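You operate a simulated robot arm through the tools that you are given. There is no shell and no other tool. Be economical: measure what you need, move in short steps, check, and stop when the job is done.

The job below is to be done with a simulated robot arm. You get a single attempt, and the scene is never put back.

TASK
Set the trough stop at 20 cm with the wooden ruler.
Fine: lint roller out on to the bench, ruler in the trough with its figures facing the aisle, slid up to the end wall; leave it there.

It is judged by the outcome, as a careful person would: the job done as asked, and still so three seconds after it is handed in. It fails if anything else is knocked over, pushed out of place, dropped, spilled or broken.

THE ROBOT
A 7-joint arm with a two-finger parallel gripper, fixed in place. Base frame: the origin is at the foot of the arm, x ahead of it, y to its left, z up; the work surface is at about z = 80. Units: cm, degrees, N and s.
With the tool pointing down near the work surface it reaches from about 30 to 70 cm from the base axis. Its first joint turns from -66.0 to 66.0 degrees. Payload 1.57 kg.
The tool frame sits at the grasp point between the pads (the TCP): z along the fingers, y along the line on which they close. The tips reach 3 cm beyond it. The gripper opens to 11 cm. The fingers are 2.4 cm wide and 1.2 cm thick; the gripper's body (4.8 by 11.2 cm) begins 7.8 cm behind the TCP.
Orientation is told as [roll, pitch, yaw] about the base's x, y, z axes, in that order, counted from this pose: with the fingers straight down and closing along the base's y, the tool's x points along the base's -x, its y along +y and its z along -z.

THE INTERFACE
- The arm moves only by the tool move_arm. Its argument "commands" is a list of rows, each a list of 7 numbers: the shift along the tool's x, y, z in mm, then the turn, a rotation vector about the tool's x, y, z in degrees, then the gripper command, from -1 (fully open) to 1 (shut), values between in proportion. In form: [[tx, ty, tz, wx, wy, wz, grip], ...]. A call has 1 to 8 rows; each row shifts and turns the commanded pose from where the row before left it, along the tool's axes as they then stand. Rows are played at 5 a second. More than 5 cm and 8.6 degrees between two rows, or a gripper value outside its range, and nothing of the call is played. Where a pose cannot be reached the arm comes as near as it can. A force on the tool above 40 N (or 10 N above the force at the start of the call, whichever is more), or a blocked arm, ends the call early, and 0.2 s more pass. The fingers move at their own pace (about 10.8 cm/s each) and stop on an object; they squeeze with about 25 N. The grip force told is the motor's: it shows also when the fingers shut on nothing. Time passes only in rows, and 0.2 s behind the last, so rows that do not move let the fingers close. The reply holds the time, the measured pose of the TCP, the force on the tool along the base axes, the opening and the grip force, in the units named above and with some noise, with the torque about the TCP (base axes, N m) and any sound that the robot's microphone picked up.
- Cameras (640 x 400 px; columns grow to the right, rows downward): "scene" is fixed at [15.93, -39.9, 138.41]; the picture's right is [0.77, -0.63, 0.00], its down [-0.47, -0.58, -0.66] and it looks along [0.42, 0.51, -0.75] (base axes); focal length 324 px, centre (320, 200). "wrist" rides on the gripper at [7, 1.6, -14.1] in the tool frame; the picture's right is [-0.23, 0.97, 0.00], its down [-0.86, -0.20, -0.48] and it looks along [-0.47, -0.11, 0.88] (tool axes); focal length 222 px, centre (320, 200).
- capture(camera): a new picture of that camera. The clock stands still meanwhile.
- locate(camera, pixels): for up to 12 pixels [column, row] of the newest picture of that camera ("zoom" is the newest enlarged one), the place [x, y, z] in the base frame of the surface seen there, good to about 0.3 cm. The clock stands still meanwhile.
- close_up(camera, box): a new picture of the part [left, top, right, bottom] of that camera's present view, enlarged. The clock stands still meanwhile.
- sign_off(): hands the job in; it is judged then, once.

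Keep the steps short. Do not move on a guess: measure, check each grasp and each placing, and mend mistakes. In all there are 80 turns and 34 pictures (those below and enlarged ones count). Leave the gripper open and the arm clear of the work at the hand-in unless told otherwise, and finish with a single line.

The tools are called after ">>>" as name(argument=value, ...) on one line, values as JSON. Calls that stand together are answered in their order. move_arm: Moves the arm, as the interface text tells. Its arguments: {"type":"object","properties":{"commands":{"type":"array"}},"required":["commands"]} The other tools are called the same way: capture (camera) takes a picture; locate (camera, pixels) gives the place of the surface under pixels of a picture; close_up (camera, box) takes an enlarged picture of a part of a camera's view; sign_off () hands the job in.

At the start:

```text
time_s: 0.0
tool_pos: [36.59, -4.05, 109.27]
ee_rot: [0.0, 0.0, 0.0]
contact_force: [0.7, -1.0, -0.2]
wrist_torque: [0.03, 0.0, 0.01]
grip_width: 11.0
gripper_force: 0.0
```

scene: 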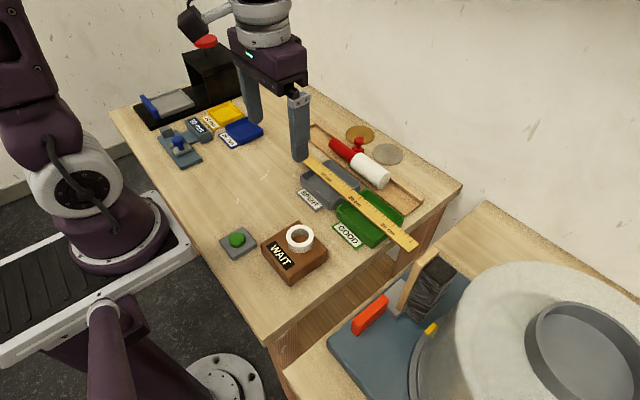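
wrist: 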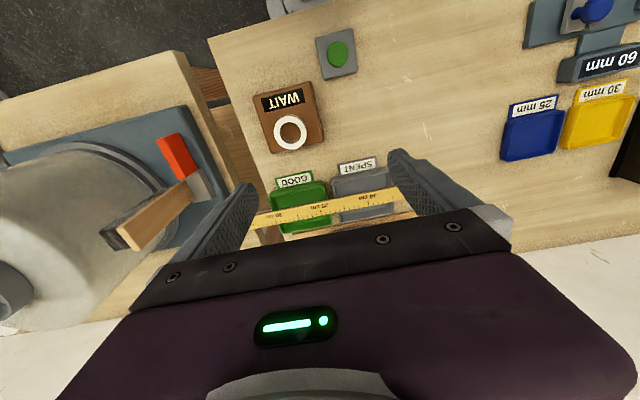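

I see a ruler lying across the grey and green trays, and a lint roller in what looks like a wooden trough behind them. I'll enlarge that area first.

>>> close_up(camera="scene", box=[280, 100, 480, 260])

>>> close_up(camera="scene", box=[110, 20, 310, 180])

```text
2.50 times, centred on (380, 180) of scene
```

zoom: 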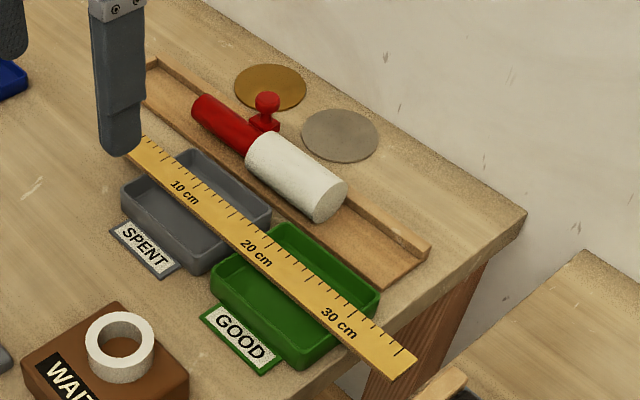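

```text
2.50 times, centred on (210, 100) of scene
```

zoom: 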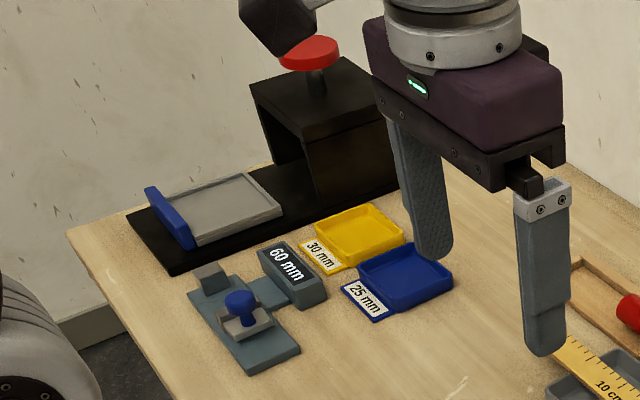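

I'll measure the trough, roller, ruler and stop in the scene view.

>>> close_up(camera="scene", box=[290, 110, 440, 260])

>>> locate(camera="scene", pixels=[[335, 143], [355, 155], [375, 170], [387, 158], [359, 143], [360, 155], [305, 158], [418, 243], [308, 170], [404, 248], [360, 206], [448, 199]])

```text
2.67 times, centred on (365, 185) of scene
```

zoom: 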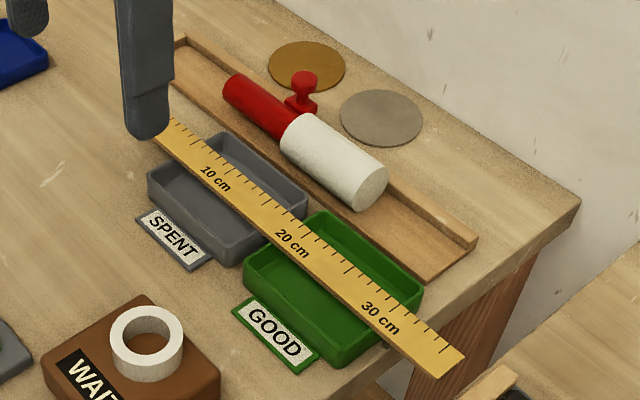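

```text
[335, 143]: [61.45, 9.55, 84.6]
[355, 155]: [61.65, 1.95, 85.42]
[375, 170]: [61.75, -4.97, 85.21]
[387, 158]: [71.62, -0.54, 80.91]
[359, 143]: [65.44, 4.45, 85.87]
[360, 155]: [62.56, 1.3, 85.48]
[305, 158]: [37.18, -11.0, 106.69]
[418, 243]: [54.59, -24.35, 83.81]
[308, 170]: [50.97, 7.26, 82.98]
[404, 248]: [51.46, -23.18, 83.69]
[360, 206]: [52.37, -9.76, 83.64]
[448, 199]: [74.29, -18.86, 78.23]
```

Next, the trough edges, stop and ruler edges, using this enlargement.

>>> locate(camera="zoom", pixels=[[181, 38], [190, 60], [468, 240], [425, 272], [440, 250], [400, 188], [304, 80], [300, 103], [462, 357], [436, 373], [330, 258], [300, 285]])

>>> locate(camera="zoom", pixels=[[225, 105], [200, 80], [420, 250], [410, 262], [240, 82], [295, 130], [385, 180], [360, 208], [306, 42], [420, 120], [172, 122], [155, 137]])

```text
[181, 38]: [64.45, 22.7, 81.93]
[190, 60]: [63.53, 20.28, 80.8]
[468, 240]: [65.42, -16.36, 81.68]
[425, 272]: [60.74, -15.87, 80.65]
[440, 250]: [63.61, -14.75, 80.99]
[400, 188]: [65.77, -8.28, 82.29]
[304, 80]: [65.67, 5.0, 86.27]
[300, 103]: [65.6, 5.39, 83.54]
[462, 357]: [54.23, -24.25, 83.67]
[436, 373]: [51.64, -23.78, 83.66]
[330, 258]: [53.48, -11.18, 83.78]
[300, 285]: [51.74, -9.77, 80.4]
```

```text
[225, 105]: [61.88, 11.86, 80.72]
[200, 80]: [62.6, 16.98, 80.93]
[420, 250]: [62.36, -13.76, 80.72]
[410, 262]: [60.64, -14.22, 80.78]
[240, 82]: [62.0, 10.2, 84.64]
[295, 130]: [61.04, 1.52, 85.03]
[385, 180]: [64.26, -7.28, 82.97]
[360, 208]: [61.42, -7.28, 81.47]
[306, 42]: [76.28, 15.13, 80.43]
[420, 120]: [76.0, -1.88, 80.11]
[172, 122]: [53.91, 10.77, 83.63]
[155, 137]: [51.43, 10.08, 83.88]
```

The trough runs along y at x≈60–66 with its end wall near y≈22. The ruler lies on the trays at x≈51.5–54 and the red stop is at y≈5. I'll move above the area for a wrist view and to clear the scene view.

>>> move_arm(commands=[[-35, 30, 0, 0, 0, 0, -1], [-35, 30, 0, 0, 0, 0, -1], [-30, 30, 0, 0, 0, 0, -1], [0, 0, 0, 0, 0, 0, -1]])

>>> capture(camera="wrist")

>>> close_up(camera="scene", box=[280, 110, 440, 210])

```text
time_s: 1.0
tool_pos: [46.74, 4.99, 109.54]
ee_rot: [0.0, 0.0, -0.1]
contact_force: [0.0, 0.4, 0.8]
wrist_torque: [0.01, -0.01, -0.01]
grip_width: 10.99
gripper_force: 0.0
```

```text
28 pictures are left
```

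wrist: 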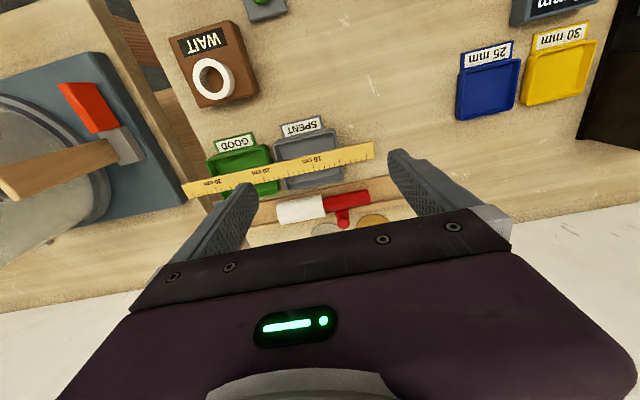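

```text
4.00 times, centred on (360, 160) of scene
```

zoom: 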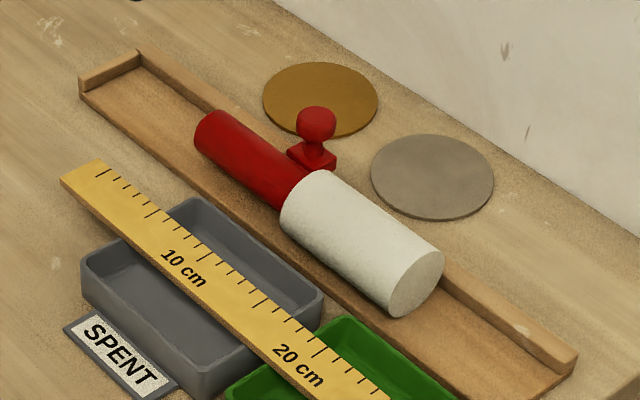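

I'll enlarge the ruler to see where zero lies, and measure the trough corners from this view first.

>>> locate(camera="zoom", pixels=[[80, 85], [82, 97], [138, 52], [100, 92], [142, 70], [575, 355], [530, 395], [316, 118], [312, 158], [292, 153], [335, 160], [313, 172]])

>>> locate(camera="zoom", pixels=[[62, 182], [98, 160], [230, 128], [200, 140], [300, 190], [340, 225], [345, 245], [425, 255], [390, 312], [318, 172], [470, 285], [450, 265]])

>>> close_up(camera="scene", box=[290, 145, 370, 195])

```text
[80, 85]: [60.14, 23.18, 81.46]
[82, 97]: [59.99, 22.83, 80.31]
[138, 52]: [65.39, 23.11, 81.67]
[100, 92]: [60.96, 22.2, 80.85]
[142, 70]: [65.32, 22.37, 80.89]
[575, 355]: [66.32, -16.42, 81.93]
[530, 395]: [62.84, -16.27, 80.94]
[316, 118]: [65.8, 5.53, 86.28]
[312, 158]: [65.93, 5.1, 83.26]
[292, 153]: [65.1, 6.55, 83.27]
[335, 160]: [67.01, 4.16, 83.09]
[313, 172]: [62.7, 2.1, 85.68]
```

```text
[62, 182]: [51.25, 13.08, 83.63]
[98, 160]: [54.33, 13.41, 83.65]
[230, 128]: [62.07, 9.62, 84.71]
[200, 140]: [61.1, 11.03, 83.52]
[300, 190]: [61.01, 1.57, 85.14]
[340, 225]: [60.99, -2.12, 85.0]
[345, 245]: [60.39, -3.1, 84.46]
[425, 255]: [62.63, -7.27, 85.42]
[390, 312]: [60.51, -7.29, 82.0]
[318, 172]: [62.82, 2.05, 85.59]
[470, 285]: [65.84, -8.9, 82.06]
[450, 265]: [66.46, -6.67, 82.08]
```

```text
8.00 times, centred on (330, 170) of scene
```

zoom: 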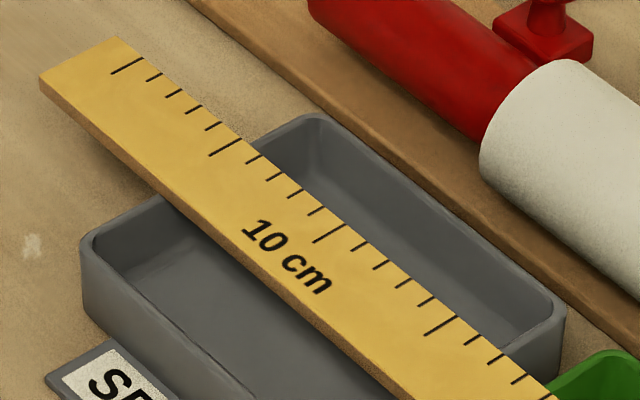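

Zero is the first long tick, set in a bit from the ruler's end. I'll measure the tick positions.

>>> locate(camera="zoom", pixels=[[42, 84], [118, 42], [143, 57], [113, 73], [241, 139], [212, 154], [343, 224], [315, 241], [454, 316], [428, 334]])

>>> close_up(camera="scene", box=[330, 180, 426, 255])

```text
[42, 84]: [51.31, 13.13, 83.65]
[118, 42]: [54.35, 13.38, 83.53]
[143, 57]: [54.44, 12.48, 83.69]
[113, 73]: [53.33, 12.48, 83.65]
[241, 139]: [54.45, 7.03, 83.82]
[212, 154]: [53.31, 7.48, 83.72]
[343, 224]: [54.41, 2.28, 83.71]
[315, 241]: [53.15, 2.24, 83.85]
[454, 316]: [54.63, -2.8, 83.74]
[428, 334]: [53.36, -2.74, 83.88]
```

```text
5.33 times, centred on (378, 218) of scene
```

zoom: 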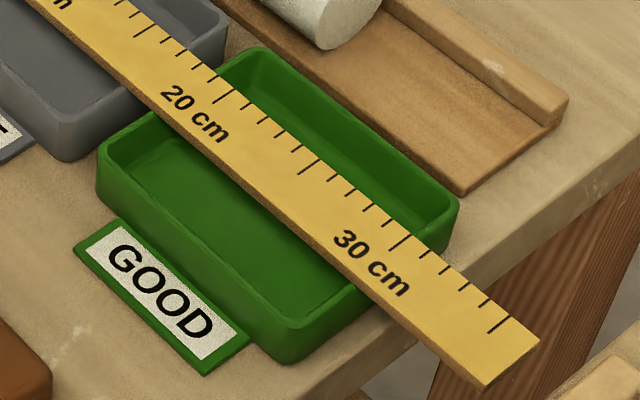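

Ticks are 1 cm apart. Zero is at y≈12.4, about 0.9 cm in from the end, and 20 is at y≈-7.6. The figures already face the robot's (aisle) side with the zero end toward the end wall. I'll check the tray edges, then turn the gripper 90° so it closes along x for the roller.

>>> locate(camera="zoom", pixels=[[457, 203], [262, 50], [215, 72], [222, 20], [440, 262], [99, 150], [290, 360], [560, 110], [555, 90], [465, 190], [502, 318], [232, 92]])

>>> move_arm(commands=[[0, 0, 0, 0, 0, -8.2, -0.3], [0, 0, 0, 0, 0, -8.2, -0.3], [0, 0, 0, 0, 0, -8.2, -0.3], [0, 0, 0, 0, 0, -8.2, -0.3], [0, 0, 0, 0, 0, -8.2, -0.3], [0, 0, 0, 0, 0, -8.2, -0.3], [0, 0, 0, 0, 0, -8.2, -0.3], [0, 0, 0, 0, 0, -8.2, -0.3]])

>>> move_arm(commands=[[0, 0, 0, 0, 0, -8.2, -0.3], [0, 0, 0, 0, 0, -8.2, -0.3], [0, 0, 0, 0, 0, -8.0, -0.3], [0, 0, 0, 0, 0, 0, -0.3]])

```text
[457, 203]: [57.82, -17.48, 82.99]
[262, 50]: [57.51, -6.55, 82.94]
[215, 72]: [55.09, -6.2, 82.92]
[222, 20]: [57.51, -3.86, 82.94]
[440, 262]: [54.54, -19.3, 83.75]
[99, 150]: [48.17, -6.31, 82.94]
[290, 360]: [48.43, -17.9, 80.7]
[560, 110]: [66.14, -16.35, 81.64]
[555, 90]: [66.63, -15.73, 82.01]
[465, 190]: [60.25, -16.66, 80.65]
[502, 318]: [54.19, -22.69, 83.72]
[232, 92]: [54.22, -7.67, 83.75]
```

```text
time_s: 2.8
tool_pos: [46.66, 4.99, 109.29]
ee_rot: [0.0, 0.0, 65.8]
contact_force: [-0.1, 0.9, -0.2]
wrist_torque: [-0.01, 0.04, 0.01]
grip_width: 7.16
gripper_force: 0.1
```

```text
time_s: 3.8
tool_pos: [46.63, 4.96, 109.29]
ee_rot: [0.1, 0.0, 90.2]
contact_force: [1.4, 0.2, 0.3]
wrist_torque: [0.01, -0.04, -0.01]
grip_width: 7.15
gripper_force: 0.1
```

Tray rims are at z≈82.95 and x≤57.8. I'll narrow the opening to about 6.2 cm and go above the roller's white barrel at x=62.6, y=-0.5.

>>> move_arm(commands=[[14, -40, 0, 0, 0, 0, -0.127], [14, -40, 0, 0, 0, 0, -0.127], [14, -40, 0, 0, 0, 0, -0.127], [13, -40, 0, 0, 0, 0, -0.127], [0, 0, 45, 0, 0, 0, -0.127], [0, 0, 45, 0, 0, 0, -0.127], [0, 0, 45, 0, 0, 0, -0.127], [0, 0, 0, 0, 0, 0, -0.127]])

>>> capture(camera="wrist")

>>> close_up(camera="scene", box=[280, 80, 440, 220])

```text
time_s: 5.6
tool_pos: [62.7, -0.71, 95.56]
ee_rot: [-0.1, 0.0, 89.9]
contact_force: [-0.5, -0.1, -0.6]
wrist_torque: [0.01, -0.02, -0.04]
grip_width: 6.21
gripper_force: 0.2
```

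```text
24 pictures are left
```

wrist: 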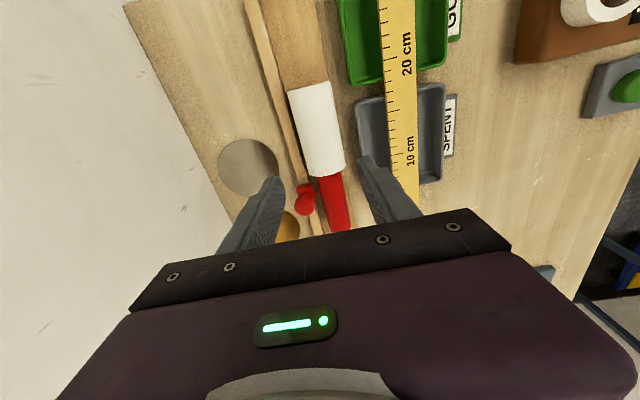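

```text
2.86 times, centred on (360, 150) of scene
```

zoom: 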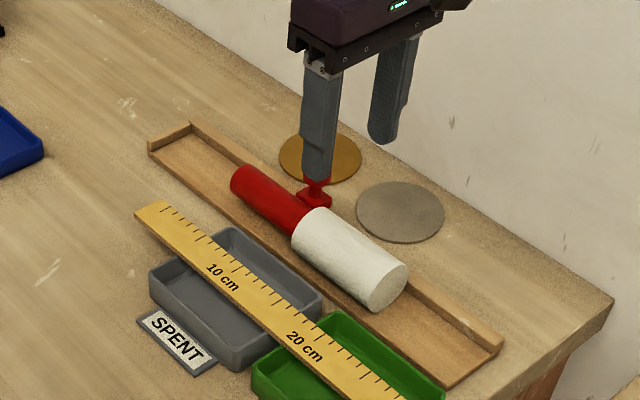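

I'll check the barrel's axis from the wrist view.

>>> locate(camera="wrist", pixels=[[292, 110], [315, 110], [333, 110], [308, 170], [325, 165], [342, 160], [318, 130], [333, 200], [272, 110], [305, 190]])

```text
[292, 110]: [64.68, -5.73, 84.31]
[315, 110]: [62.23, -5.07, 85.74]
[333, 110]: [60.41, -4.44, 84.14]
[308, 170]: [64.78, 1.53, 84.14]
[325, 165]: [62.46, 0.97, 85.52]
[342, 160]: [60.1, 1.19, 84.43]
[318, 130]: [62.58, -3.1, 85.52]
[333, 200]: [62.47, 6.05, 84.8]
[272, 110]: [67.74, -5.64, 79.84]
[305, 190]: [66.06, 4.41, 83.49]
```

The axis is at x≈62.5, so I'm centred. I'll descend to z≈85.7, keeping the tips above the rail and tray rims.

>>> move_arm(commands=[[0, 1, 40, 0, 0, 0, -0.127], [0, 0, 35, 0, 0, 0, -0.127], [0, 0, 23, 0, 0, 0, -0.127], [0, 0, 0, 0, 0, 0, -0.127]])

>>> move_arm(commands=[[0, 0, 0, 0, 0, 0, 0.3], [0, 0, 0, 0, 0, 0, 0.5], [0, 0, 0, 0, 0, 0, 0.5]])

```text
time_s: 6.6
tool_pos: [62.62, -0.48, 86.24]
ee_rot: [0.0, 0.0, 90.1]
contact_force: [0.3, -0.1, 0.2]
wrist_torque: [0.0, 0.0, -0.01]
grip_width: 6.2
gripper_force: 0.0
```

```text
time_s: 7.4
tool_pos: [62.6, -0.65, 86.02]
ee_rot: [0.0, 0.1, 90.0]
contact_force: [-0.4, -0.2, 0.3]
wrist_torque: [-0.06, -0.01, -0.03]
grip_width: 4.66
gripper_force: 25.1
```

Gripped, but the tips are only about 0.2 cm below the barrel's axis. I'll reopen, go 4 mm lower and regrip.

>>> move_arm(commands=[[0, 0, 0, 0, 0, 0, -0.127], [0, 0, 0, 0, 0, 0, -0.127], [0, 0, 5, 0, 0, 0, -0.127], [0, 0, 0, 0, 0, 0, -0.127], [0, 0, 0, 0, 0, 0, 0.5], [0, 0, 0, 0, 0, 0, 0.5], [0, 0, 0, 0, 0, 0, 0.5]])

>>> move_arm(commands=[[0, 0, -10, 0, 0, 0, 0.5], [0, 0, -20, 0, 0, 0, 0.5], [0, 0, -20, 0, 0, 0, 0.5], [0, 0, 0, 0, 0, 0, 0.5]])

>>> capture(camera="scene")

```text
time_s: 9.0
tool_pos: [62.58, -0.74, 85.42]
ee_rot: [0.1, 0.0, 90.0]
contact_force: [-0.4, 0.0, -0.1]
wrist_torque: [0.01, 0.03, -0.01]
grip_width: 4.66
gripper_force: 24.8
```

```text
time_s: 10.0
tool_pos: [62.63, -0.47, 90.7]
ee_rot: [-0.1, 0.0, 90.0]
contact_force: [-0.8, -0.3, -1.4]
wrist_torque: [-0.02, 0.01, -0.02]
grip_width: 4.7
gripper_force: 25.0
```

```text
22 pictures are left
```

scene: 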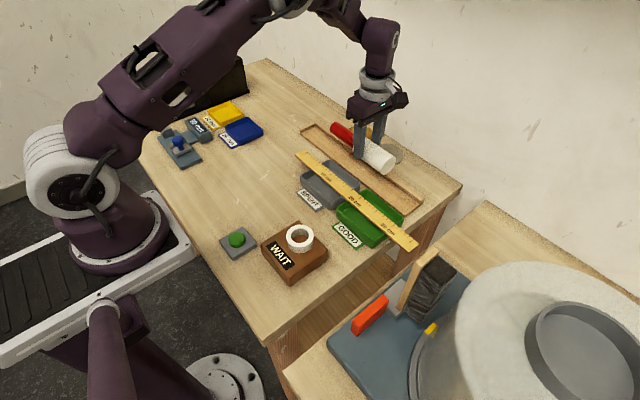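

The roller is up and level (1.4 N). I'll check for clear bench between the blue tray, gauge and SPENT label.

>>> locate(camera="scene", pixels=[[240, 147], [263, 131], [202, 160], [185, 168], [301, 197], [303, 172], [225, 243], [236, 228], [262, 250], [230, 190], [255, 180], [285, 165]])

```text
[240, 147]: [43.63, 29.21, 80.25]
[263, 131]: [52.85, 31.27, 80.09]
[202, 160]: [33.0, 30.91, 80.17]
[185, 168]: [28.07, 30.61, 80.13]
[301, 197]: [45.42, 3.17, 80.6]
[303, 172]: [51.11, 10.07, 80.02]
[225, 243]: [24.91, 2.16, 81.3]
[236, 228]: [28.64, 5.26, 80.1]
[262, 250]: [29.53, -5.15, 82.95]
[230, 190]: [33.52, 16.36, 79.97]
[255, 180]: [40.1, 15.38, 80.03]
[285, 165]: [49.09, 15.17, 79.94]
```

Clear bench is at x 32–47, y 6–27, with the surface at z=80.0. I'll lift a bit, then carry the roller to TCP (40, 12).

>>> move_arm(commands=[[0, 0, -35, 0, 0, 0, 0.5], [-20, 38, 0, 0, 0, 0, 0.5], [-21, 38, 0, 0, 0, 0, 0.5], [-21, 38, 0, 0, 0, 0, 0.5], [-21, 38, 0, 0, 0, 0, 0.5], [-21, 38, 0, 0, 0, 0, 0.5], [-21, 36, 0, 0, 0, 0, 0.5], [0, 0, 0, 0, 0, 0, 0.5]])

>>> move_arm(commands=[[0, 0, 40, 0, 0, 0, 0.5], [0, 0, 30, 0, 0, 0, 0.5], [0, 0, 15, 0, 0, 0, 0.5], [0, 0, 0, 0, 0, 0, 0.5]])

>>> close_up(camera="scene", box=[180, 80, 380, 240])

```text
time_s: 11.8
tool_pos: [39.84, 11.91, 94.34]
ee_rot: [0.0, 0.0, 90.0]
contact_force: [0.4, 0.4, -1.0]
wrist_torque: [-0.03, -0.01, 0.04]
grip_width: 4.69
gripper_force: 25.4
```

```text
time_s: 12.8
tool_pos: [39.86, 11.93, 85.73]
ee_rot: [0.1, 0.0, 89.9]
contact_force: [0.0, -0.7, -1.8]
wrist_torque: [-0.01, 0.02, 0.0]
grip_width: 4.68
gripper_force: 24.9
```

```text
2.50 times, centred on (280, 160) of scene
```

zoom: 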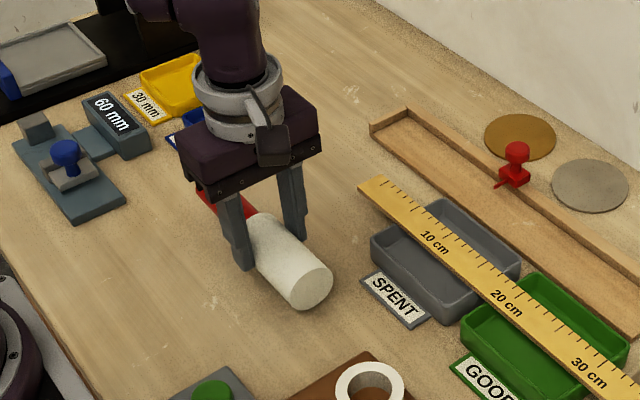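

The stop has a small red pointer reaching over the trough floor, and that is its index. Now I'll lower the roller the last centimetre to contact.

>>> move_arm(commands=[[0, 0, 6, 0, 0, 0, 0.5], [0, 0, 3, 0, 0, 0, 0.5], [0, 0, 2, 0, 0, 0, 0.5], [0, 0, 0, 0, 0, 0, 0.5]])

```text
time_s: 13.8
tool_pos: [39.81, 11.88, 84.66]
ee_rot: [0.0, -0.1, 90.1]
contact_force: [-7.2, 0.8, 19.4]
wrist_torque: [0.0, 0.29, -0.02]
grip_width: 4.7
gripper_force: 25.0
```

It's pressing with 19 N. I'll ease off 1 mm, then open gently.

>>> move_arm(commands=[[0, 0, -1, 0, 0, 0, 0.5], [0, 0, 0, 0, 0, 0, 0.5]])

>>> move_arm(commands=[[0, 0, 0, 0, 0, 0, 0.1], [0, 0, 0, 0, 0, 0, 0.05], [0, 0, 0, 0, 0, 0, 0.0], [0, 0, 0, 0, 0, 0, -0.1], [0, 0, 0, 0, 0, 0, -0.1]])

>>> close_up(camera="scene", box=[180, 80, 380, 240])

```text
time_s: 14.4
tool_pos: [39.89, 11.79, 84.57]
ee_rot: [0.0, 0.0, 90.0]
contact_force: [-0.1, -0.1, 0.1]
wrist_torque: [-0.03, -0.03, -0.01]
grip_width: 4.68
gripper_force: 24.9
```

```text
time_s: 15.6
tool_pos: [40.08, 11.89, 84.63]
ee_rot: [0.0, 0.0, 90.1]
contact_force: [0.1, 0.0, 0.2]
wrist_torque: [0.02, 0.0, 0.03]
grip_width: 6.03
gripper_force: 0.0
```

```text
2.50 times, centred on (280, 160) of scene
```

zoom: 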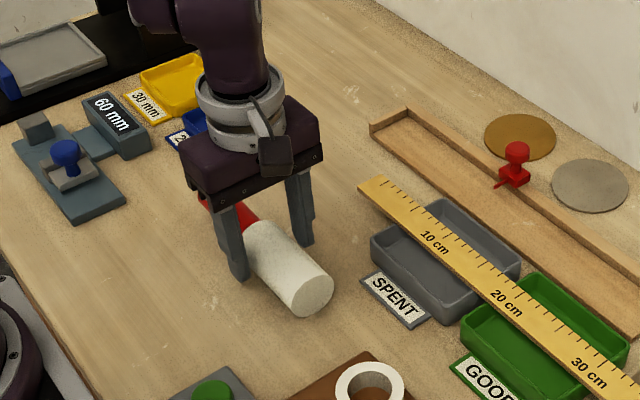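

The roller sits still. Now I'll retract upward and look at the stop's pointer.

>>> move_arm(commands=[[0, 0, -40, 0, 0, 0, -0.1], [0, 0, -45, 0, 0, 0, -0.1], [0, 0, -45, 0, 0, 0, -0.1], [0, 0, 0, 0, 0, 0, -0.1]])

>>> close_up(camera="scene", box=[330, 120, 394, 160])

```text
time_s: 16.6
tool_pos: [39.83, 11.72, 97.59]
ee_rot: [0.1, 0.1, 90.1]
contact_force: [-0.4, 0.0, -0.5]
wrist_torque: [-0.01, -0.01, 0.0]
grip_width: 6.06
gripper_force: 0.1
```

```text
10.00 times, centred on (362, 140) of scene
```

zoom: 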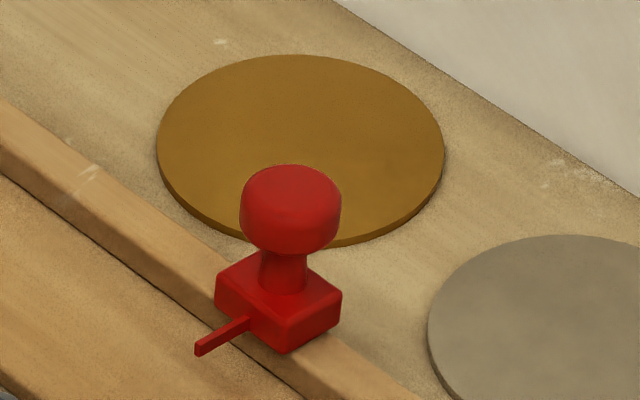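

>>> locate(camera="zoom", pixels=[[205, 346], [225, 335], [242, 325], [290, 320], [217, 290], [340, 300], [282, 268], [290, 190], [245, 210], [340, 215], [210, 353], [150, 240]])

```text
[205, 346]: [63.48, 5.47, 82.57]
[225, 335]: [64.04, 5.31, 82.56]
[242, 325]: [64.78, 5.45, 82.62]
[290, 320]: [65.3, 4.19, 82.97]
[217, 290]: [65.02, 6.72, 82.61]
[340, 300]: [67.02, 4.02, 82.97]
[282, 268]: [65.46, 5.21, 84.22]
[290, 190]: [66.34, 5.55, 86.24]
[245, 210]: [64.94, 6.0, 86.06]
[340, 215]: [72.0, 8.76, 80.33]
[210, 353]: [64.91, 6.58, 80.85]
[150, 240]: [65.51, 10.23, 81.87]
```

The pointer is at y≈5.4 and x 63.3–65, z≈82.3–82.6. It will clear the ruler's top, which will sit at about 81.6. I'll grip the ruler at y≈-8, slightly off-centre, so the fingers stay clear of the stop when it's pushed to the end wall.

>>> move_arm(commands=[[40, -26, 0, 0, 0, 0, -0.1], [40, -26, 0, 0, 0, 0, -0.1], [40, -26, 0, 0, 0, 0, -0.1], [40, -26, 0, 0, 0, 0, -0.1], [37, -26, 0, 0, 0, 0, -0.1], [0, 0, 40, 0, 0, 0, -0.1], [0, 0, 35, 0, 0, 0, -0.1], [0, 0, 0, 0, 0, 0, -0.1]])

>>> close_up(camera="scene", box=[280, 120, 440, 260])

```text
time_s: 18.4
tool_pos: [52.87, -7.81, 90.11]
ee_rot: [-0.1, 0.1, 90.0]
contact_force: [-0.2, 0.6, 0.5]
wrist_torque: [-0.03, 0.0, 0.02]
grip_width: 6.05
gripper_force: 0.0
```

```text
2.86 times, centred on (360, 190) of scene
```

zoom: 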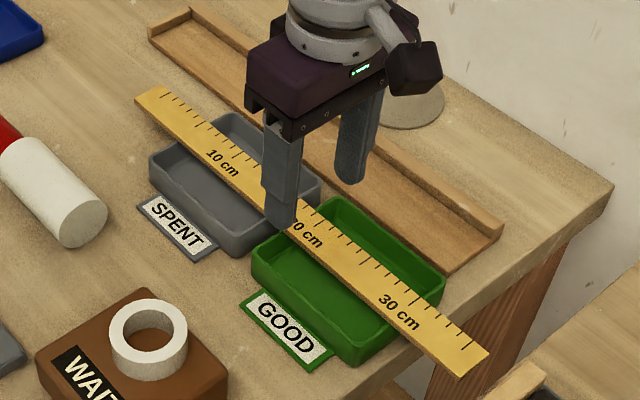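

I'm straddling the ruler. I'll descend so the tips are at about z 83.0, level with the ruler but not below the tray rims, then close.

>>> move_arm(commands=[[0, 0, 25, 0, 0, 0, -0.1], [0, 0, 15, 0, 0, 0, -0.1], [0, 0, 0, 0, 0, 0, -0.1], [0, 0, 0, 0, 0, 0, -0.1]])

>>> move_arm(commands=[[0, 0, 0, 0, 0, 0, 0.3], [0, 0, 0, 0, 0, 0, 0.6], [0, 0, 0, 0, 0, 0, 0.7], [0, 0, 0, 0, 0, 0, 0.7]])

```text
time_s: 19.4
tool_pos: [52.84, -7.81, 86.05]
ee_rot: [0.0, 0.0, 90.1]
contact_force: [0.7, -1.0, -1.3]
wrist_torque: [0.06, -0.04, 0.04]
grip_width: 6.04
gripper_force: 0.1
```

```text
time_s: 20.4
tool_pos: [52.84, -7.86, 86.13]
ee_rot: [-0.1, 0.0, 90.1]
contact_force: [1.4, -0.1, 1.4]
wrist_torque: [0.02, -0.09, -0.05]
grip_width: 3.11
gripper_force: 25.1
```

Gripped at 3.11 cm, the ruler's width. I'll lift slowly and check that it stays level.

>>> move_arm(commands=[[0, 0, -10, 0, 0, 0, 0.7], [0, 0, -15, 0, 0, 0, 0.7], [0, 0, -15, 0, 0, 0, 0.7], [0, 0, 0, 0, 0, 0, 0.7]])

>>> close_up(camera="scene", box=[280, 100, 440, 260])

```text
time_s: 21.4
tool_pos: [52.94, -7.78, 90.09]
ee_rot: [0.0, 0.1, 90.2]
contact_force: [0.8, 0.0, -0.9]
wrist_torque: [-0.01, 0.01, -0.01]
grip_width: 3.09
gripper_force: 24.6
```

```text
2.50 times, centred on (360, 180) of scene
```

zoom: 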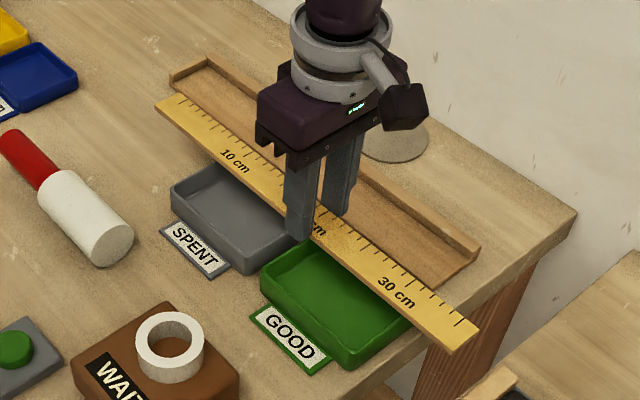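

>>> locate(camera="zoom", pixels=[[158, 103], [180, 96], [170, 103], [250, 165], [380, 270], [450, 345], [475, 325], [455, 328]])

```text
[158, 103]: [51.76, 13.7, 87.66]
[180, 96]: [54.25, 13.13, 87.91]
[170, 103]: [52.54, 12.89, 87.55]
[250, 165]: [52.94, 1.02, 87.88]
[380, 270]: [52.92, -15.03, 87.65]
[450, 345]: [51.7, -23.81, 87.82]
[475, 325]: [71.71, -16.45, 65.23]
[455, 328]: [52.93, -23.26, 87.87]
```

It's level. Next is to move over the trough at x centre 61.4 and y +7.7, so the ruler's end is about 1.3 cm short of the wall, then down partway.

>>> move_arm(commands=[[-26, -28, 0, 0, 0, 0, 0.7], [-26, -28, 0, 0, 0, 0, 0.7], [-25, -28, 0, 0, 0, 0, 0.7], [0, 0, 25, 0, 0, 0, 0.7], [0, 0, 0, 0, 0, 0, 0.7], [0, 0, 0, 0, 0, 0, 0.7]])

>>> close_up(camera="scene", box=[290, 100, 450, 220])

```text
time_s: 22.8
tool_pos: [61.36, -0.05, 87.47]
ee_rot: [0.0, 0.0, 90.0]
contact_force: [-0.3, 0.3, 0.4]
wrist_torque: [-0.01, 0.02, 0.03]
grip_width: 3.1
gripper_force: 24.9
```

```text
3.33 times, centred on (370, 160) of scene
```

zoom: 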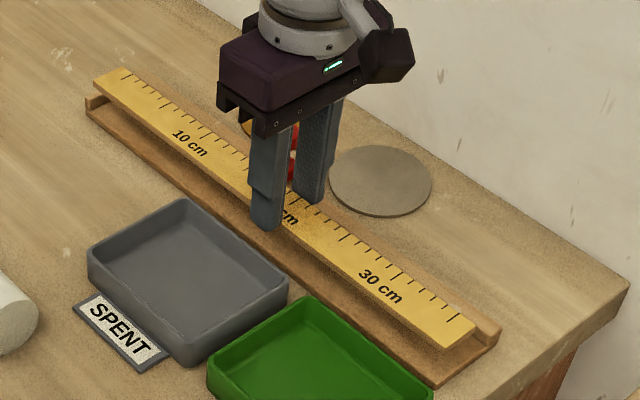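

>>> locate(camera="zoom", pixels=[[125, 70], [96, 82], [105, 80], [120, 80], [474, 322], [445, 345], [86, 97], [100, 97]])

```text
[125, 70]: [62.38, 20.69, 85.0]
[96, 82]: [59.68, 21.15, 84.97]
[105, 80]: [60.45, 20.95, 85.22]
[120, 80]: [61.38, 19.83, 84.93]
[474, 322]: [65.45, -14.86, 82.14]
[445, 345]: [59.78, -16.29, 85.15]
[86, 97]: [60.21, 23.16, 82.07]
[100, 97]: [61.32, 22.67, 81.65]
```

The ruler's end is at y≈21.1, clear of the wall at 22.3. I'll lower it in small steps.

>>> move_arm(commands=[[0, 0, 20, 0, 0, 0, 0.7], [0, 0, 11, 0, 0, 0, 0.7], [0, 0, 0, 0, 0, 0, 0.7], [0, 0, 2, 0, 0, 0, 0.7], [0, 0, 2, 0, 0, 0, 0.7], [0, 0, 0, 0, 0, 0, 0.7]])

```text
time_s: 24.2
tool_pos: [61.29, 0.04, 84.02]
ee_rot: [0.0, 0.0, 90.2]
contact_force: [0.1, -0.4, -0.1]
wrist_torque: [0.0, 0.01, 0.01]
grip_width: 3.09
gripper_force: 24.7
```

The ruler is about 1 mm above the floor and well below the wall top. I'll shift +7 mm in x so the ticks reach the pointer, then slide toward the end wall.

>>> move_arm(commands=[[0, -4, 0, 0, 0, 0, 0.7], [0, -3, 0, 0, 0, 0, 0.7], [-4, 0, 0, 0, 0, 0, 0.7], [-3, 0, 0, 0, 0, 0, 0.7], [0, 0, 0, 0, 0, 0, 0.7]])

>>> move_arm(commands=[[-2, 0, 0, 0, 0, 0, 0.7], [-1, 0, 0, 0, 0, 0, 0.7], [-1, 0, 0, 0, 0, 0, 0.7], [0, 0, 0, 0, 0, 0, 0.7]])

```text
time_s: 25.4
tool_pos: [61.92, 0.74, 84.07]
ee_rot: [0.0, 0.0, 89.9]
contact_force: [0.0, 0.2, -1.5]
wrist_torque: [-0.02, -0.01, -0.05]
grip_width: 3.09
gripper_force: 24.5
```

```text
time_s: 26.4
tool_pos: [62.05, 1.14, 84.16]
ee_rot: [0.0, 0.1, 89.9]
contact_force: [0.1, 1.3, 0.0]
wrist_torque: [-0.01, 0.01, 0.01]
grip_width: 3.11
gripper_force: 24.9
```

No contact yet. I'll go down 1 mm and keep sliding in 1 mm steps.

>>> move_arm(commands=[[0, 0, 1, 0, 0, 0, 0.7], [-1, 0, 0, 0, 0, 0, 0.7], [-1, 0, 0, 0, 0, 0, 0.7], [0, 0, 0, 0, 0, 0, 0.7]])

>>> close_up(camera="scene", box=[294, 110, 390, 170])

```text
time_s: 27.4
tool_pos: [62.08, 1.23, 83.94]
ee_rot: [0.0, 0.0, 89.9]
contact_force: [-0.1, -1.0, -1.8]
wrist_torque: [-0.07, 0.02, 0.0]
grip_width: 3.11
gripper_force: 24.8
```

```text
6.67 times, centred on (342, 140) of scene
```

zoom: 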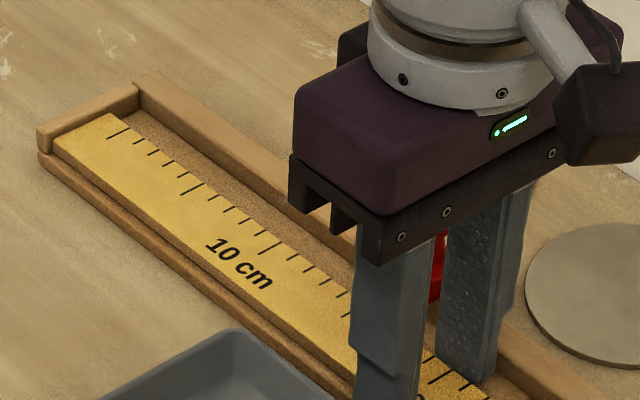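

There's still a slim gap at the wall. I'll keep sliding until I feel it.

>>> move_arm(commands=[[-1, 0, 0, 0, 0, 0, 0.7], [-1, 0, 0, 0, 0, 0, 0.7], [-1, 0, 0, 0, 0, 0, 0.7], [0, 0, 0, 0, 0, 0, 0.7]])

```text
time_s: 28.4
tool_pos: [61.94, 1.39, 83.94]
ee_rot: [0.0, 0.1, 90.0]
contact_force: [0.4, -21.1, -0.3]
wrist_torque: [-0.6, 0.0, -0.03]
grip_width: 3.16
gripper_force: 24.8
```

The wall is reached (21 N). I'll ease most of that off, lower onto the floor, then open the fingers slightly.

>>> move_arm(commands=[[1.5, 0, 0, 0, 0, 0, 0.7], [0, 0, 1, 0, 0, 0, 0.7], [0, 0, 0, 0, 0, 0, 0.7]])

```text
time_s: 29.2
tool_pos: [62.11, 1.47, 83.86]
ee_rot: [0.0, 0.0, 90.0]
contact_force: [1.0, -16.7, 0.4]
wrist_torque: [-0.11, -0.04, -0.07]
grip_width: 3.11
gripper_force: 25.3
```

>>> move_arm(commands=[[0.5, 0, 1, 0, 0, 0, 0.7], [0.3, 0, 1, 0, 0, 0, 0.7], [0, 0, 0, 0, 0, 0, 0.7]])

```text
time_s: 30.0
tool_pos: [61.99, 1.4, 83.81]
ee_rot: [-0.2, 0.0, 90.1]
contact_force: [-1.6, -6.9, 21.5]
wrist_torque: [-0.2, 0.12, -0.08]
grip_width: 3.1
gripper_force: 25.4
```

It's on the floor (21 N up) and still against the wall. I'll ease up 1 mm and open to about 3.7 cm.

>>> move_arm(commands=[[0, 0, -1, 0, 0, 0, 0.7], [0, 0, 0, 0, 0, 0, 0.4], [0, 0, 0, 0, 0, 0, 0.33], [0, 0, 0, 0, 0, 0, 0.33]])

>>> move_arm(commands=[[0, 0, -10, 0, 0, 0, 0.33], [0, 0, -30, 0, 0, 0, 0.33], [0, 0, -40, 0, 0, 0, 0.33], [0, 0, -40, 0, 0, 0, 0.33], [40, 0, -10, 0, 0, 0, 0.33], [45, 0, 0, 0, 0, 0, 0.33], [45, 0, 0, 0, 0, 0, 0.33], [0, 0, 0, 0, 0, 0, 0.33]])

>>> close_up(camera="scene", box=[294, 110, 390, 170])

```text
time_s: 31.0
tool_pos: [61.91, 1.34, 83.8]
ee_rot: [0.2, -0.1, 90.0]
contact_force: [-2.9, 4.9, 6.6]
wrist_torque: [0.07, -0.03, 0.12]
grip_width: 3.4
gripper_force: 0.1
```

```text
time_s: 32.8
tool_pos: [61.86, -12.16, 96.8]
ee_rot: [0.0, -0.1, 90.0]
contact_force: [-0.8, -0.5, 0.0]
wrist_torque: [-0.02, -0.01, -0.03]
grip_width: 3.7
gripper_force: 0.1
```

```text
6.67 times, centred on (342, 140) of scene
```

zoom: 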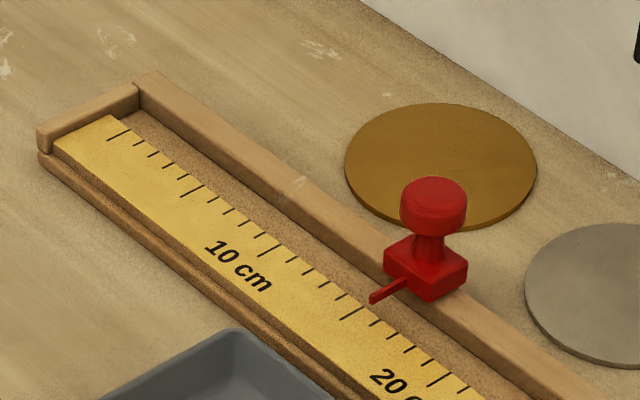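

The ruler lies flat and looks flush with the end wall. I'll measure the ticks, pointer and end.

>>> locate(camera="zoom", pixels=[[56, 145], [110, 116], [128, 130], [202, 183], [280, 243], [360, 308], [446, 376], [375, 297], [388, 290], [400, 283], [350, 315], [435, 384]])

>>> locate(camera="zoom", pixels=[[430, 270], [388, 255], [465, 280], [430, 295], [432, 190], [405, 210], [465, 205], [430, 240], [412, 245], [445, 247]])

```text
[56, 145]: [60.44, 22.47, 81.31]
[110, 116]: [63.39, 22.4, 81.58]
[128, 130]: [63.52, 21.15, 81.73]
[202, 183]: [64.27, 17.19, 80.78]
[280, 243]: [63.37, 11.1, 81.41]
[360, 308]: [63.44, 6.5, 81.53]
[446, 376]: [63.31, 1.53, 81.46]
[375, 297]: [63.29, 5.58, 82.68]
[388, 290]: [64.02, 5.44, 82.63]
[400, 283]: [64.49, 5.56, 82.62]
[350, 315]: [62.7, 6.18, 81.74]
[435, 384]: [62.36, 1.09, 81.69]
```

```text
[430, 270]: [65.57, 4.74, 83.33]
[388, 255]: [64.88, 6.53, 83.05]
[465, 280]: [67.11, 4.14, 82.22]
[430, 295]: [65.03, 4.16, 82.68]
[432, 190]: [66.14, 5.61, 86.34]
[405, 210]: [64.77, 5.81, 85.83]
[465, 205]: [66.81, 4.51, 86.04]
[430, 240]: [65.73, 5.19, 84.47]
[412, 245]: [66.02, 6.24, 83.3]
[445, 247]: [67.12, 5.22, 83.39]
```

The ruler's end is at y≈22.4 (on the wall), the 20 mark at y≈1.3 and the pointer at y≈5.5. I'll go above the stop's knob at (66, 5.4), ready to grip it.

>>> move_arm(commands=[[-44, -10, 0, 0, 0, 0, 0.09], [-44, -10, 0, 0, 0, 0, 0.09], [-44, -10, 0, 0, 0, 0, 0.09], [-44, -11, 0, 0, 0, 0, 0.09], [0, 0, 40, 0, 0, 0, 0.09], [0, 0, 0, 0, 0, 0, 0.09]])

>>> close_up(camera="scene", box=[310, 90, 420, 180])

```text
time_s: 34.2
tool_pos: [65.99, 5.94, 92.74]
ee_rot: [0.0, 0.0, 90.0]
contact_force: [-1.6, 0.7, -0.7]
wrist_torque: [0.04, 0.01, 0.01]
grip_width: 5.02
gripper_force: 0.2
```

```text
4.44 times, centred on (365, 135) of scene
```

zoom: 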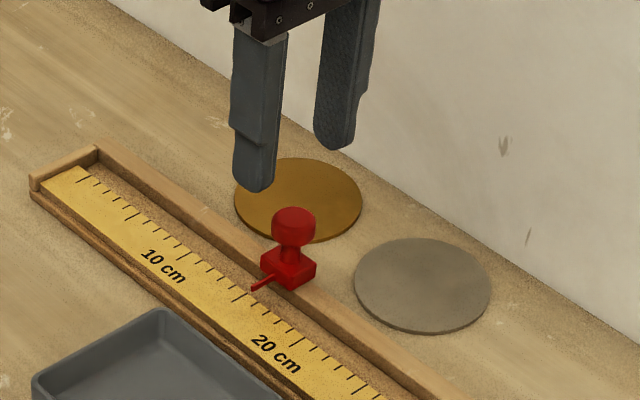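

I'll centre on y=5.4, lower until the tips sit just below the knob, and close.

>>> move_arm(commands=[[5, 0, 25, 0, 0, 0, 0.09], [0, 0, 24, 0, 0, 0, 0.09], [0, 0, 0, 0, 0, 0, 0.09], [0, 0, 0, 0, 0, 0, 0.09]])

>>> move_arm(commands=[[0, 0, 0, 0, 0, 0, 0.4], [0, 0, 0, 0, 0, 0, 0.7], [0, 0, 0, 0, 0, 0, 0.8], [0, 0, 0, 0, 0, 0, 0.8]])

>>> close_up(camera="scene", box=[310, 90, 420, 180])

```text
time_s: 35.2
tool_pos: [65.95, 5.43, 87.97]
ee_rot: [0.0, -0.1, 90.1]
contact_force: [0.9, 0.0, -0.2]
wrist_torque: [-0.01, 0.01, 0.0]
grip_width: 4.99
gripper_force: 0.1
```

```text
time_s: 36.2
tool_pos: [66.22, 5.42, 88.03]
ee_rot: [-0.2, 0.0, 90.0]
contact_force: [24.4, 0.4, -6.0]
wrist_torque: [0.14, -0.66, -0.02]
grip_width: 2.53
gripper_force: 36.2
```

```text
4.44 times, centred on (365, 135) of scene
```

zoom: 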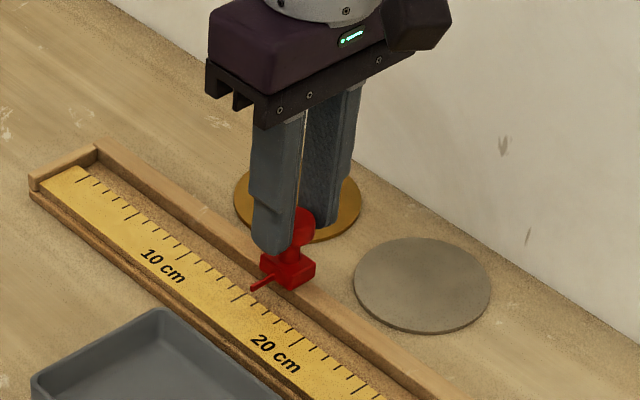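

There's a 24 N sideways force toward +x, so the knob's centre is slightly farther out than my gripper. I'll shift +3 mm in x.

>>> move_arm(commands=[[0, -2, 0, 0, 0, 0, 0.8], [0, -1, 0, 0, 0, 0, 0.8], [0, 0, 0, 0, 0, 0, 0.8]])

```text
time_s: 37.0
tool_pos: [66.31, 5.47, 87.98]
ee_rot: [0.2, 0.0, 90.1]
contact_force: [-15.4, -0.3, 22.0]
wrist_torque: [0.1, 0.59, -0.08]
grip_width: 2.54
gripper_force: 37.2
```

That overshot a little. I'll go back 1.2 mm and see whether the forces settle.

>>> move_arm(commands=[[0, 1.2, 0, 0, 0, 0, 0.8], [0, 0, 0, 0, 0, 0, 0.8]])

```text
time_s: 37.6
tool_pos: [66.17, 5.44, 87.93]
ee_rot: [0.0, 0.0, 90.3]
contact_force: [-13.7, 0.7, 23.5]
wrist_torque: [-0.47, 0.46, 0.11]
grip_width: 2.53
gripper_force: 36.6
```

>>> move_arm(commands=[[0, 0.8, -1.5, 0, 0, 0, 0.8], [0, 0, 0, 0, 0, 0, 0.8]])

```text
time_s: 38.2
tool_pos: [66.25, 5.47, 87.93]
ee_rot: [0.0, 0.1, 89.9]
contact_force: [-2.3, 1.0, 1.7]
wrist_torque: [-0.21, -0.06, 0.07]
grip_width: 2.55
gripper_force: 36.7
```

The forces are near zero, so the grip is balanced. Now I'll drag the stop toward -y, 1 cm first to feel the resistance.

>>> move_arm(commands=[[3, 0, 0, 0, 0, 0, 0.8], [3, 0, 0, 0, 0, 0, 0.8], [4, 0, 0, 0, 0, 0, 0.8], [0, 0, 0, 0, 0, 0, 0.8]])

>>> close_up(camera="scene", box=[310, 110, 406, 170])

```text
time_s: 39.2
tool_pos: [66.21, 4.36, 87.95]
ee_rot: [0.1, 0.0, 90.1]
contact_force: [-10.3, 1.4, -2.1]
wrist_torque: [0.49, 0.28, 0.01]
grip_width: 2.51
gripper_force: 36.5
```

```text
6.67 times, centred on (358, 140) of scene
```

zoom: 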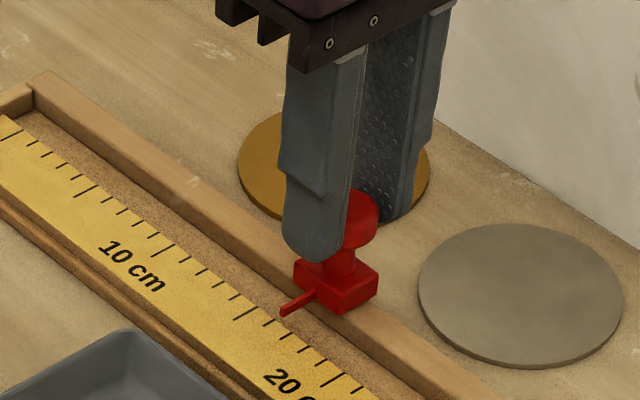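

The stop slides freely with little force, and the pointer is now near 16. I'll move about 2.7 cm more, then check.

>>> move_arm(commands=[[7, 0, 0, 0, 0, 0, 0.8], [7, 0, 0, 0, 0, 0, 0.8], [7, 0, 0, 0, 0, 0, 0.8], [6, 0, 0, 0, 0, 0, 0.8], [0, 0, 0, 0, 0, 0, 0.8]])

>>> close_up(camera="scene", box=[340, 140, 404, 180])

```text
time_s: 40.4
tool_pos: [66.2, 1.73, 87.95]
ee_rot: [0.1, 0.0, 90.0]
contact_force: [-15.8, 0.3, -3.1]
wrist_torque: [0.17, 0.42, 0.03]
grip_width: 2.54
gripper_force: 36.9
```

```text
10.00 times, centred on (372, 160) of scene
```

zoom: 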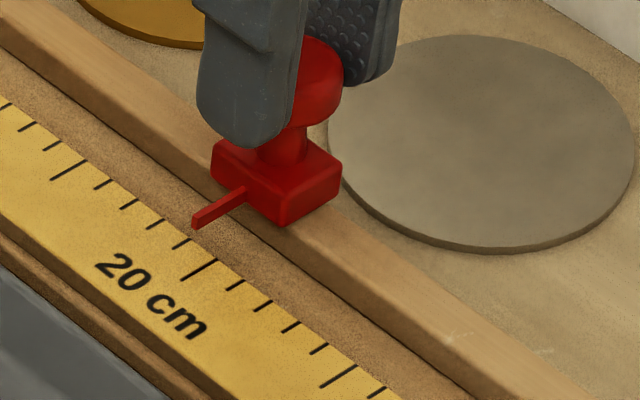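

The pointer is just short of the 20 tick. I'll measure both to take out parallax.

>>> locate(camera="zoom", pixels=[[198, 223], [210, 214], [222, 206], [234, 199], [215, 260], [205, 267], [195, 273], [188, 279], [185, 241], [243, 281], [353, 367], [338, 376]])

```text
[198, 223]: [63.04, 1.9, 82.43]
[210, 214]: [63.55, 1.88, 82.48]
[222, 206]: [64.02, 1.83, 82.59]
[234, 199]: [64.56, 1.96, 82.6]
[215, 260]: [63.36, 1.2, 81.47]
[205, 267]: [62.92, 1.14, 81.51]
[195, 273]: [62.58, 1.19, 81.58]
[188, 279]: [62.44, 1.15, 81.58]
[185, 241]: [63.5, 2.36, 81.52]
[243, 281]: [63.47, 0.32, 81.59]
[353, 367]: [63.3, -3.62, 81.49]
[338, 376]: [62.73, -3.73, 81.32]
```

The 20 tick is at y≈1.28 and the pointer at ≈1.89, and my pixel calculation gives 0.54 cm. I'll move 5.5 mm and relieve a little of the side force.

>>> move_arm(commands=[[3, 0.5, 0, 0, 0, 0, 0.8], [2.5, 0.5, 0, 0, 0, 0, 0.8], [0, 0, 0, 0, 0, 0, 0.8], [0, 0, 0, 0, 0, 0, 0.8]])

>>> close_up(camera="scene", box=[340, 140, 404, 180])

```text
time_s: 41.4
tool_pos: [66.17, 1.22, 87.98]
ee_rot: [0.0, 0.0, 90.0]
contact_force: [-3.2, -0.1, -12.3]
wrist_torque: [0.01, 0.02, 0.07]
grip_width: 2.54
gripper_force: 36.8
```

```text
10.00 times, centred on (372, 160) of scene
```

zoom: 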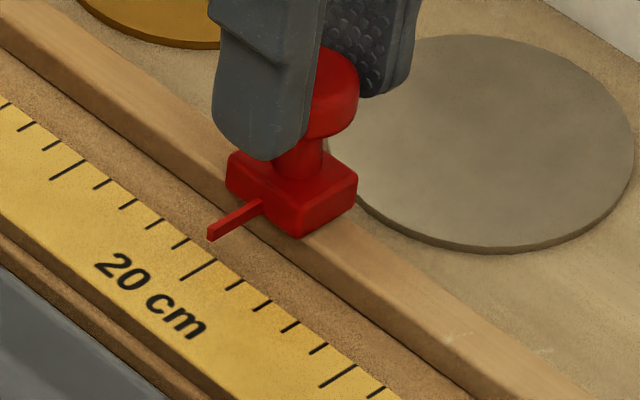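

The pointer now appears in line with the 20 tick. I'll verify by measuring.

>>> locate(camera="zoom", pixels=[[212, 235], [224, 227], [236, 219], [250, 209], [212, 231], [245, 212], [215, 260], [210, 264], [200, 270], [193, 275], [186, 241], [243, 280]])

```text
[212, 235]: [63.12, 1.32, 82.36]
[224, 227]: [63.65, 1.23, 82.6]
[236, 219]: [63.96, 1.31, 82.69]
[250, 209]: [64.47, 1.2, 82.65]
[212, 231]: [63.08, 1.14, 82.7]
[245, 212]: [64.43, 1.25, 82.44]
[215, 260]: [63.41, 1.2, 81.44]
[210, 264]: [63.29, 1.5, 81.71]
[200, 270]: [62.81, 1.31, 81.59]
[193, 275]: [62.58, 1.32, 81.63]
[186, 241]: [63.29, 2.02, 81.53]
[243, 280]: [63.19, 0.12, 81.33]
```

The pointer is at y≈1.24 and the 20 tick at ≈1.3, so they agree within about 1 mm. I'll relieve the vertical force, open gently and rise straight up.

>>> move_arm(commands=[[0, 0, 1, 0, 0, 0, 0.8], [0, 0, 0, 0, 0, 0, 0.5], [0, 0, 0, 0, 0, 0, 0.3], [0, 0, 0, 0, 0, 0, 0.1], [0, 0, 0, 0, 0, 0, 0.1]])

>>> move_arm(commands=[[0, 0, -20, 0, 0, 0, 0.1], [0, 0, -40, 0, 0, 0, 0.0], [0, 0, -40, 0, 0, 0, -0.5], [0, 0, -40, 0, 0, 0, -1], [0, 40, 0, 0, 0, 0, -1], [0, 45, 0, 0, 0, 0, -1], [0, 45, 0, 0, 0, 0, -1], [0, 0, 0, 0, 0, 0, -1]])

>>> close_up(camera="scene", box=[340, 140, 404, 180])

>>> capture(camera="scene")

```text
time_s: 42.6
tool_pos: [66.19, 1.18, 87.91]
ee_rot: [0.1, 0.1, 89.9]
contact_force: [0.5, 0.3, -0.3]
wrist_torque: [-0.01, 0.03, 0.04]
grip_width: 4.94
gripper_force: 0.1
```

```text
time_s: 44.4
tool_pos: [53.07, 1.18, 101.82]
ee_rot: [-0.1, 0.0, 90.0]
contact_force: [-0.6, -0.4, -1.1]
wrist_torque: [-0.01, -0.02, 0.0]
grip_width: 10.98
gripper_force: 0.2
```

```text
10.00 times, centred on (372, 160) of scene
```

zoom: 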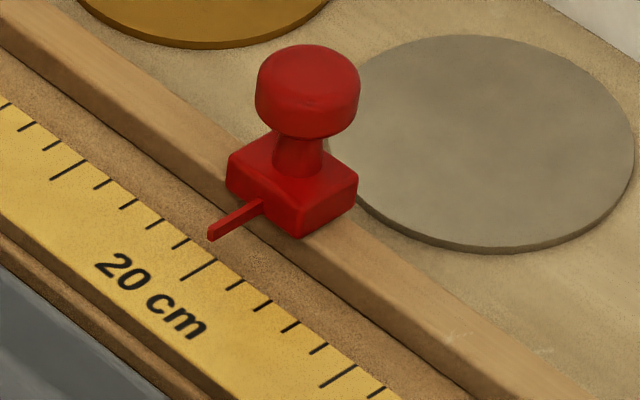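

```text
7 pictures are left
```

scene: 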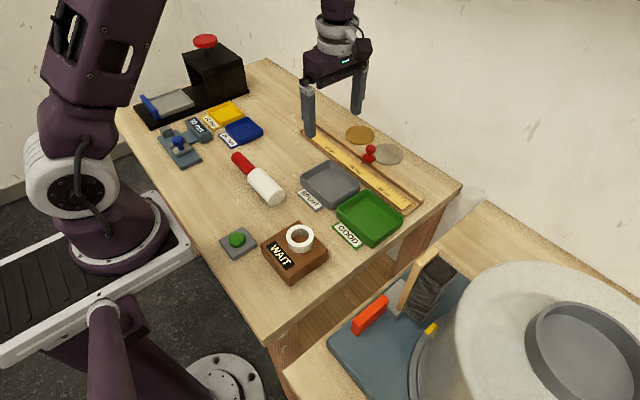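

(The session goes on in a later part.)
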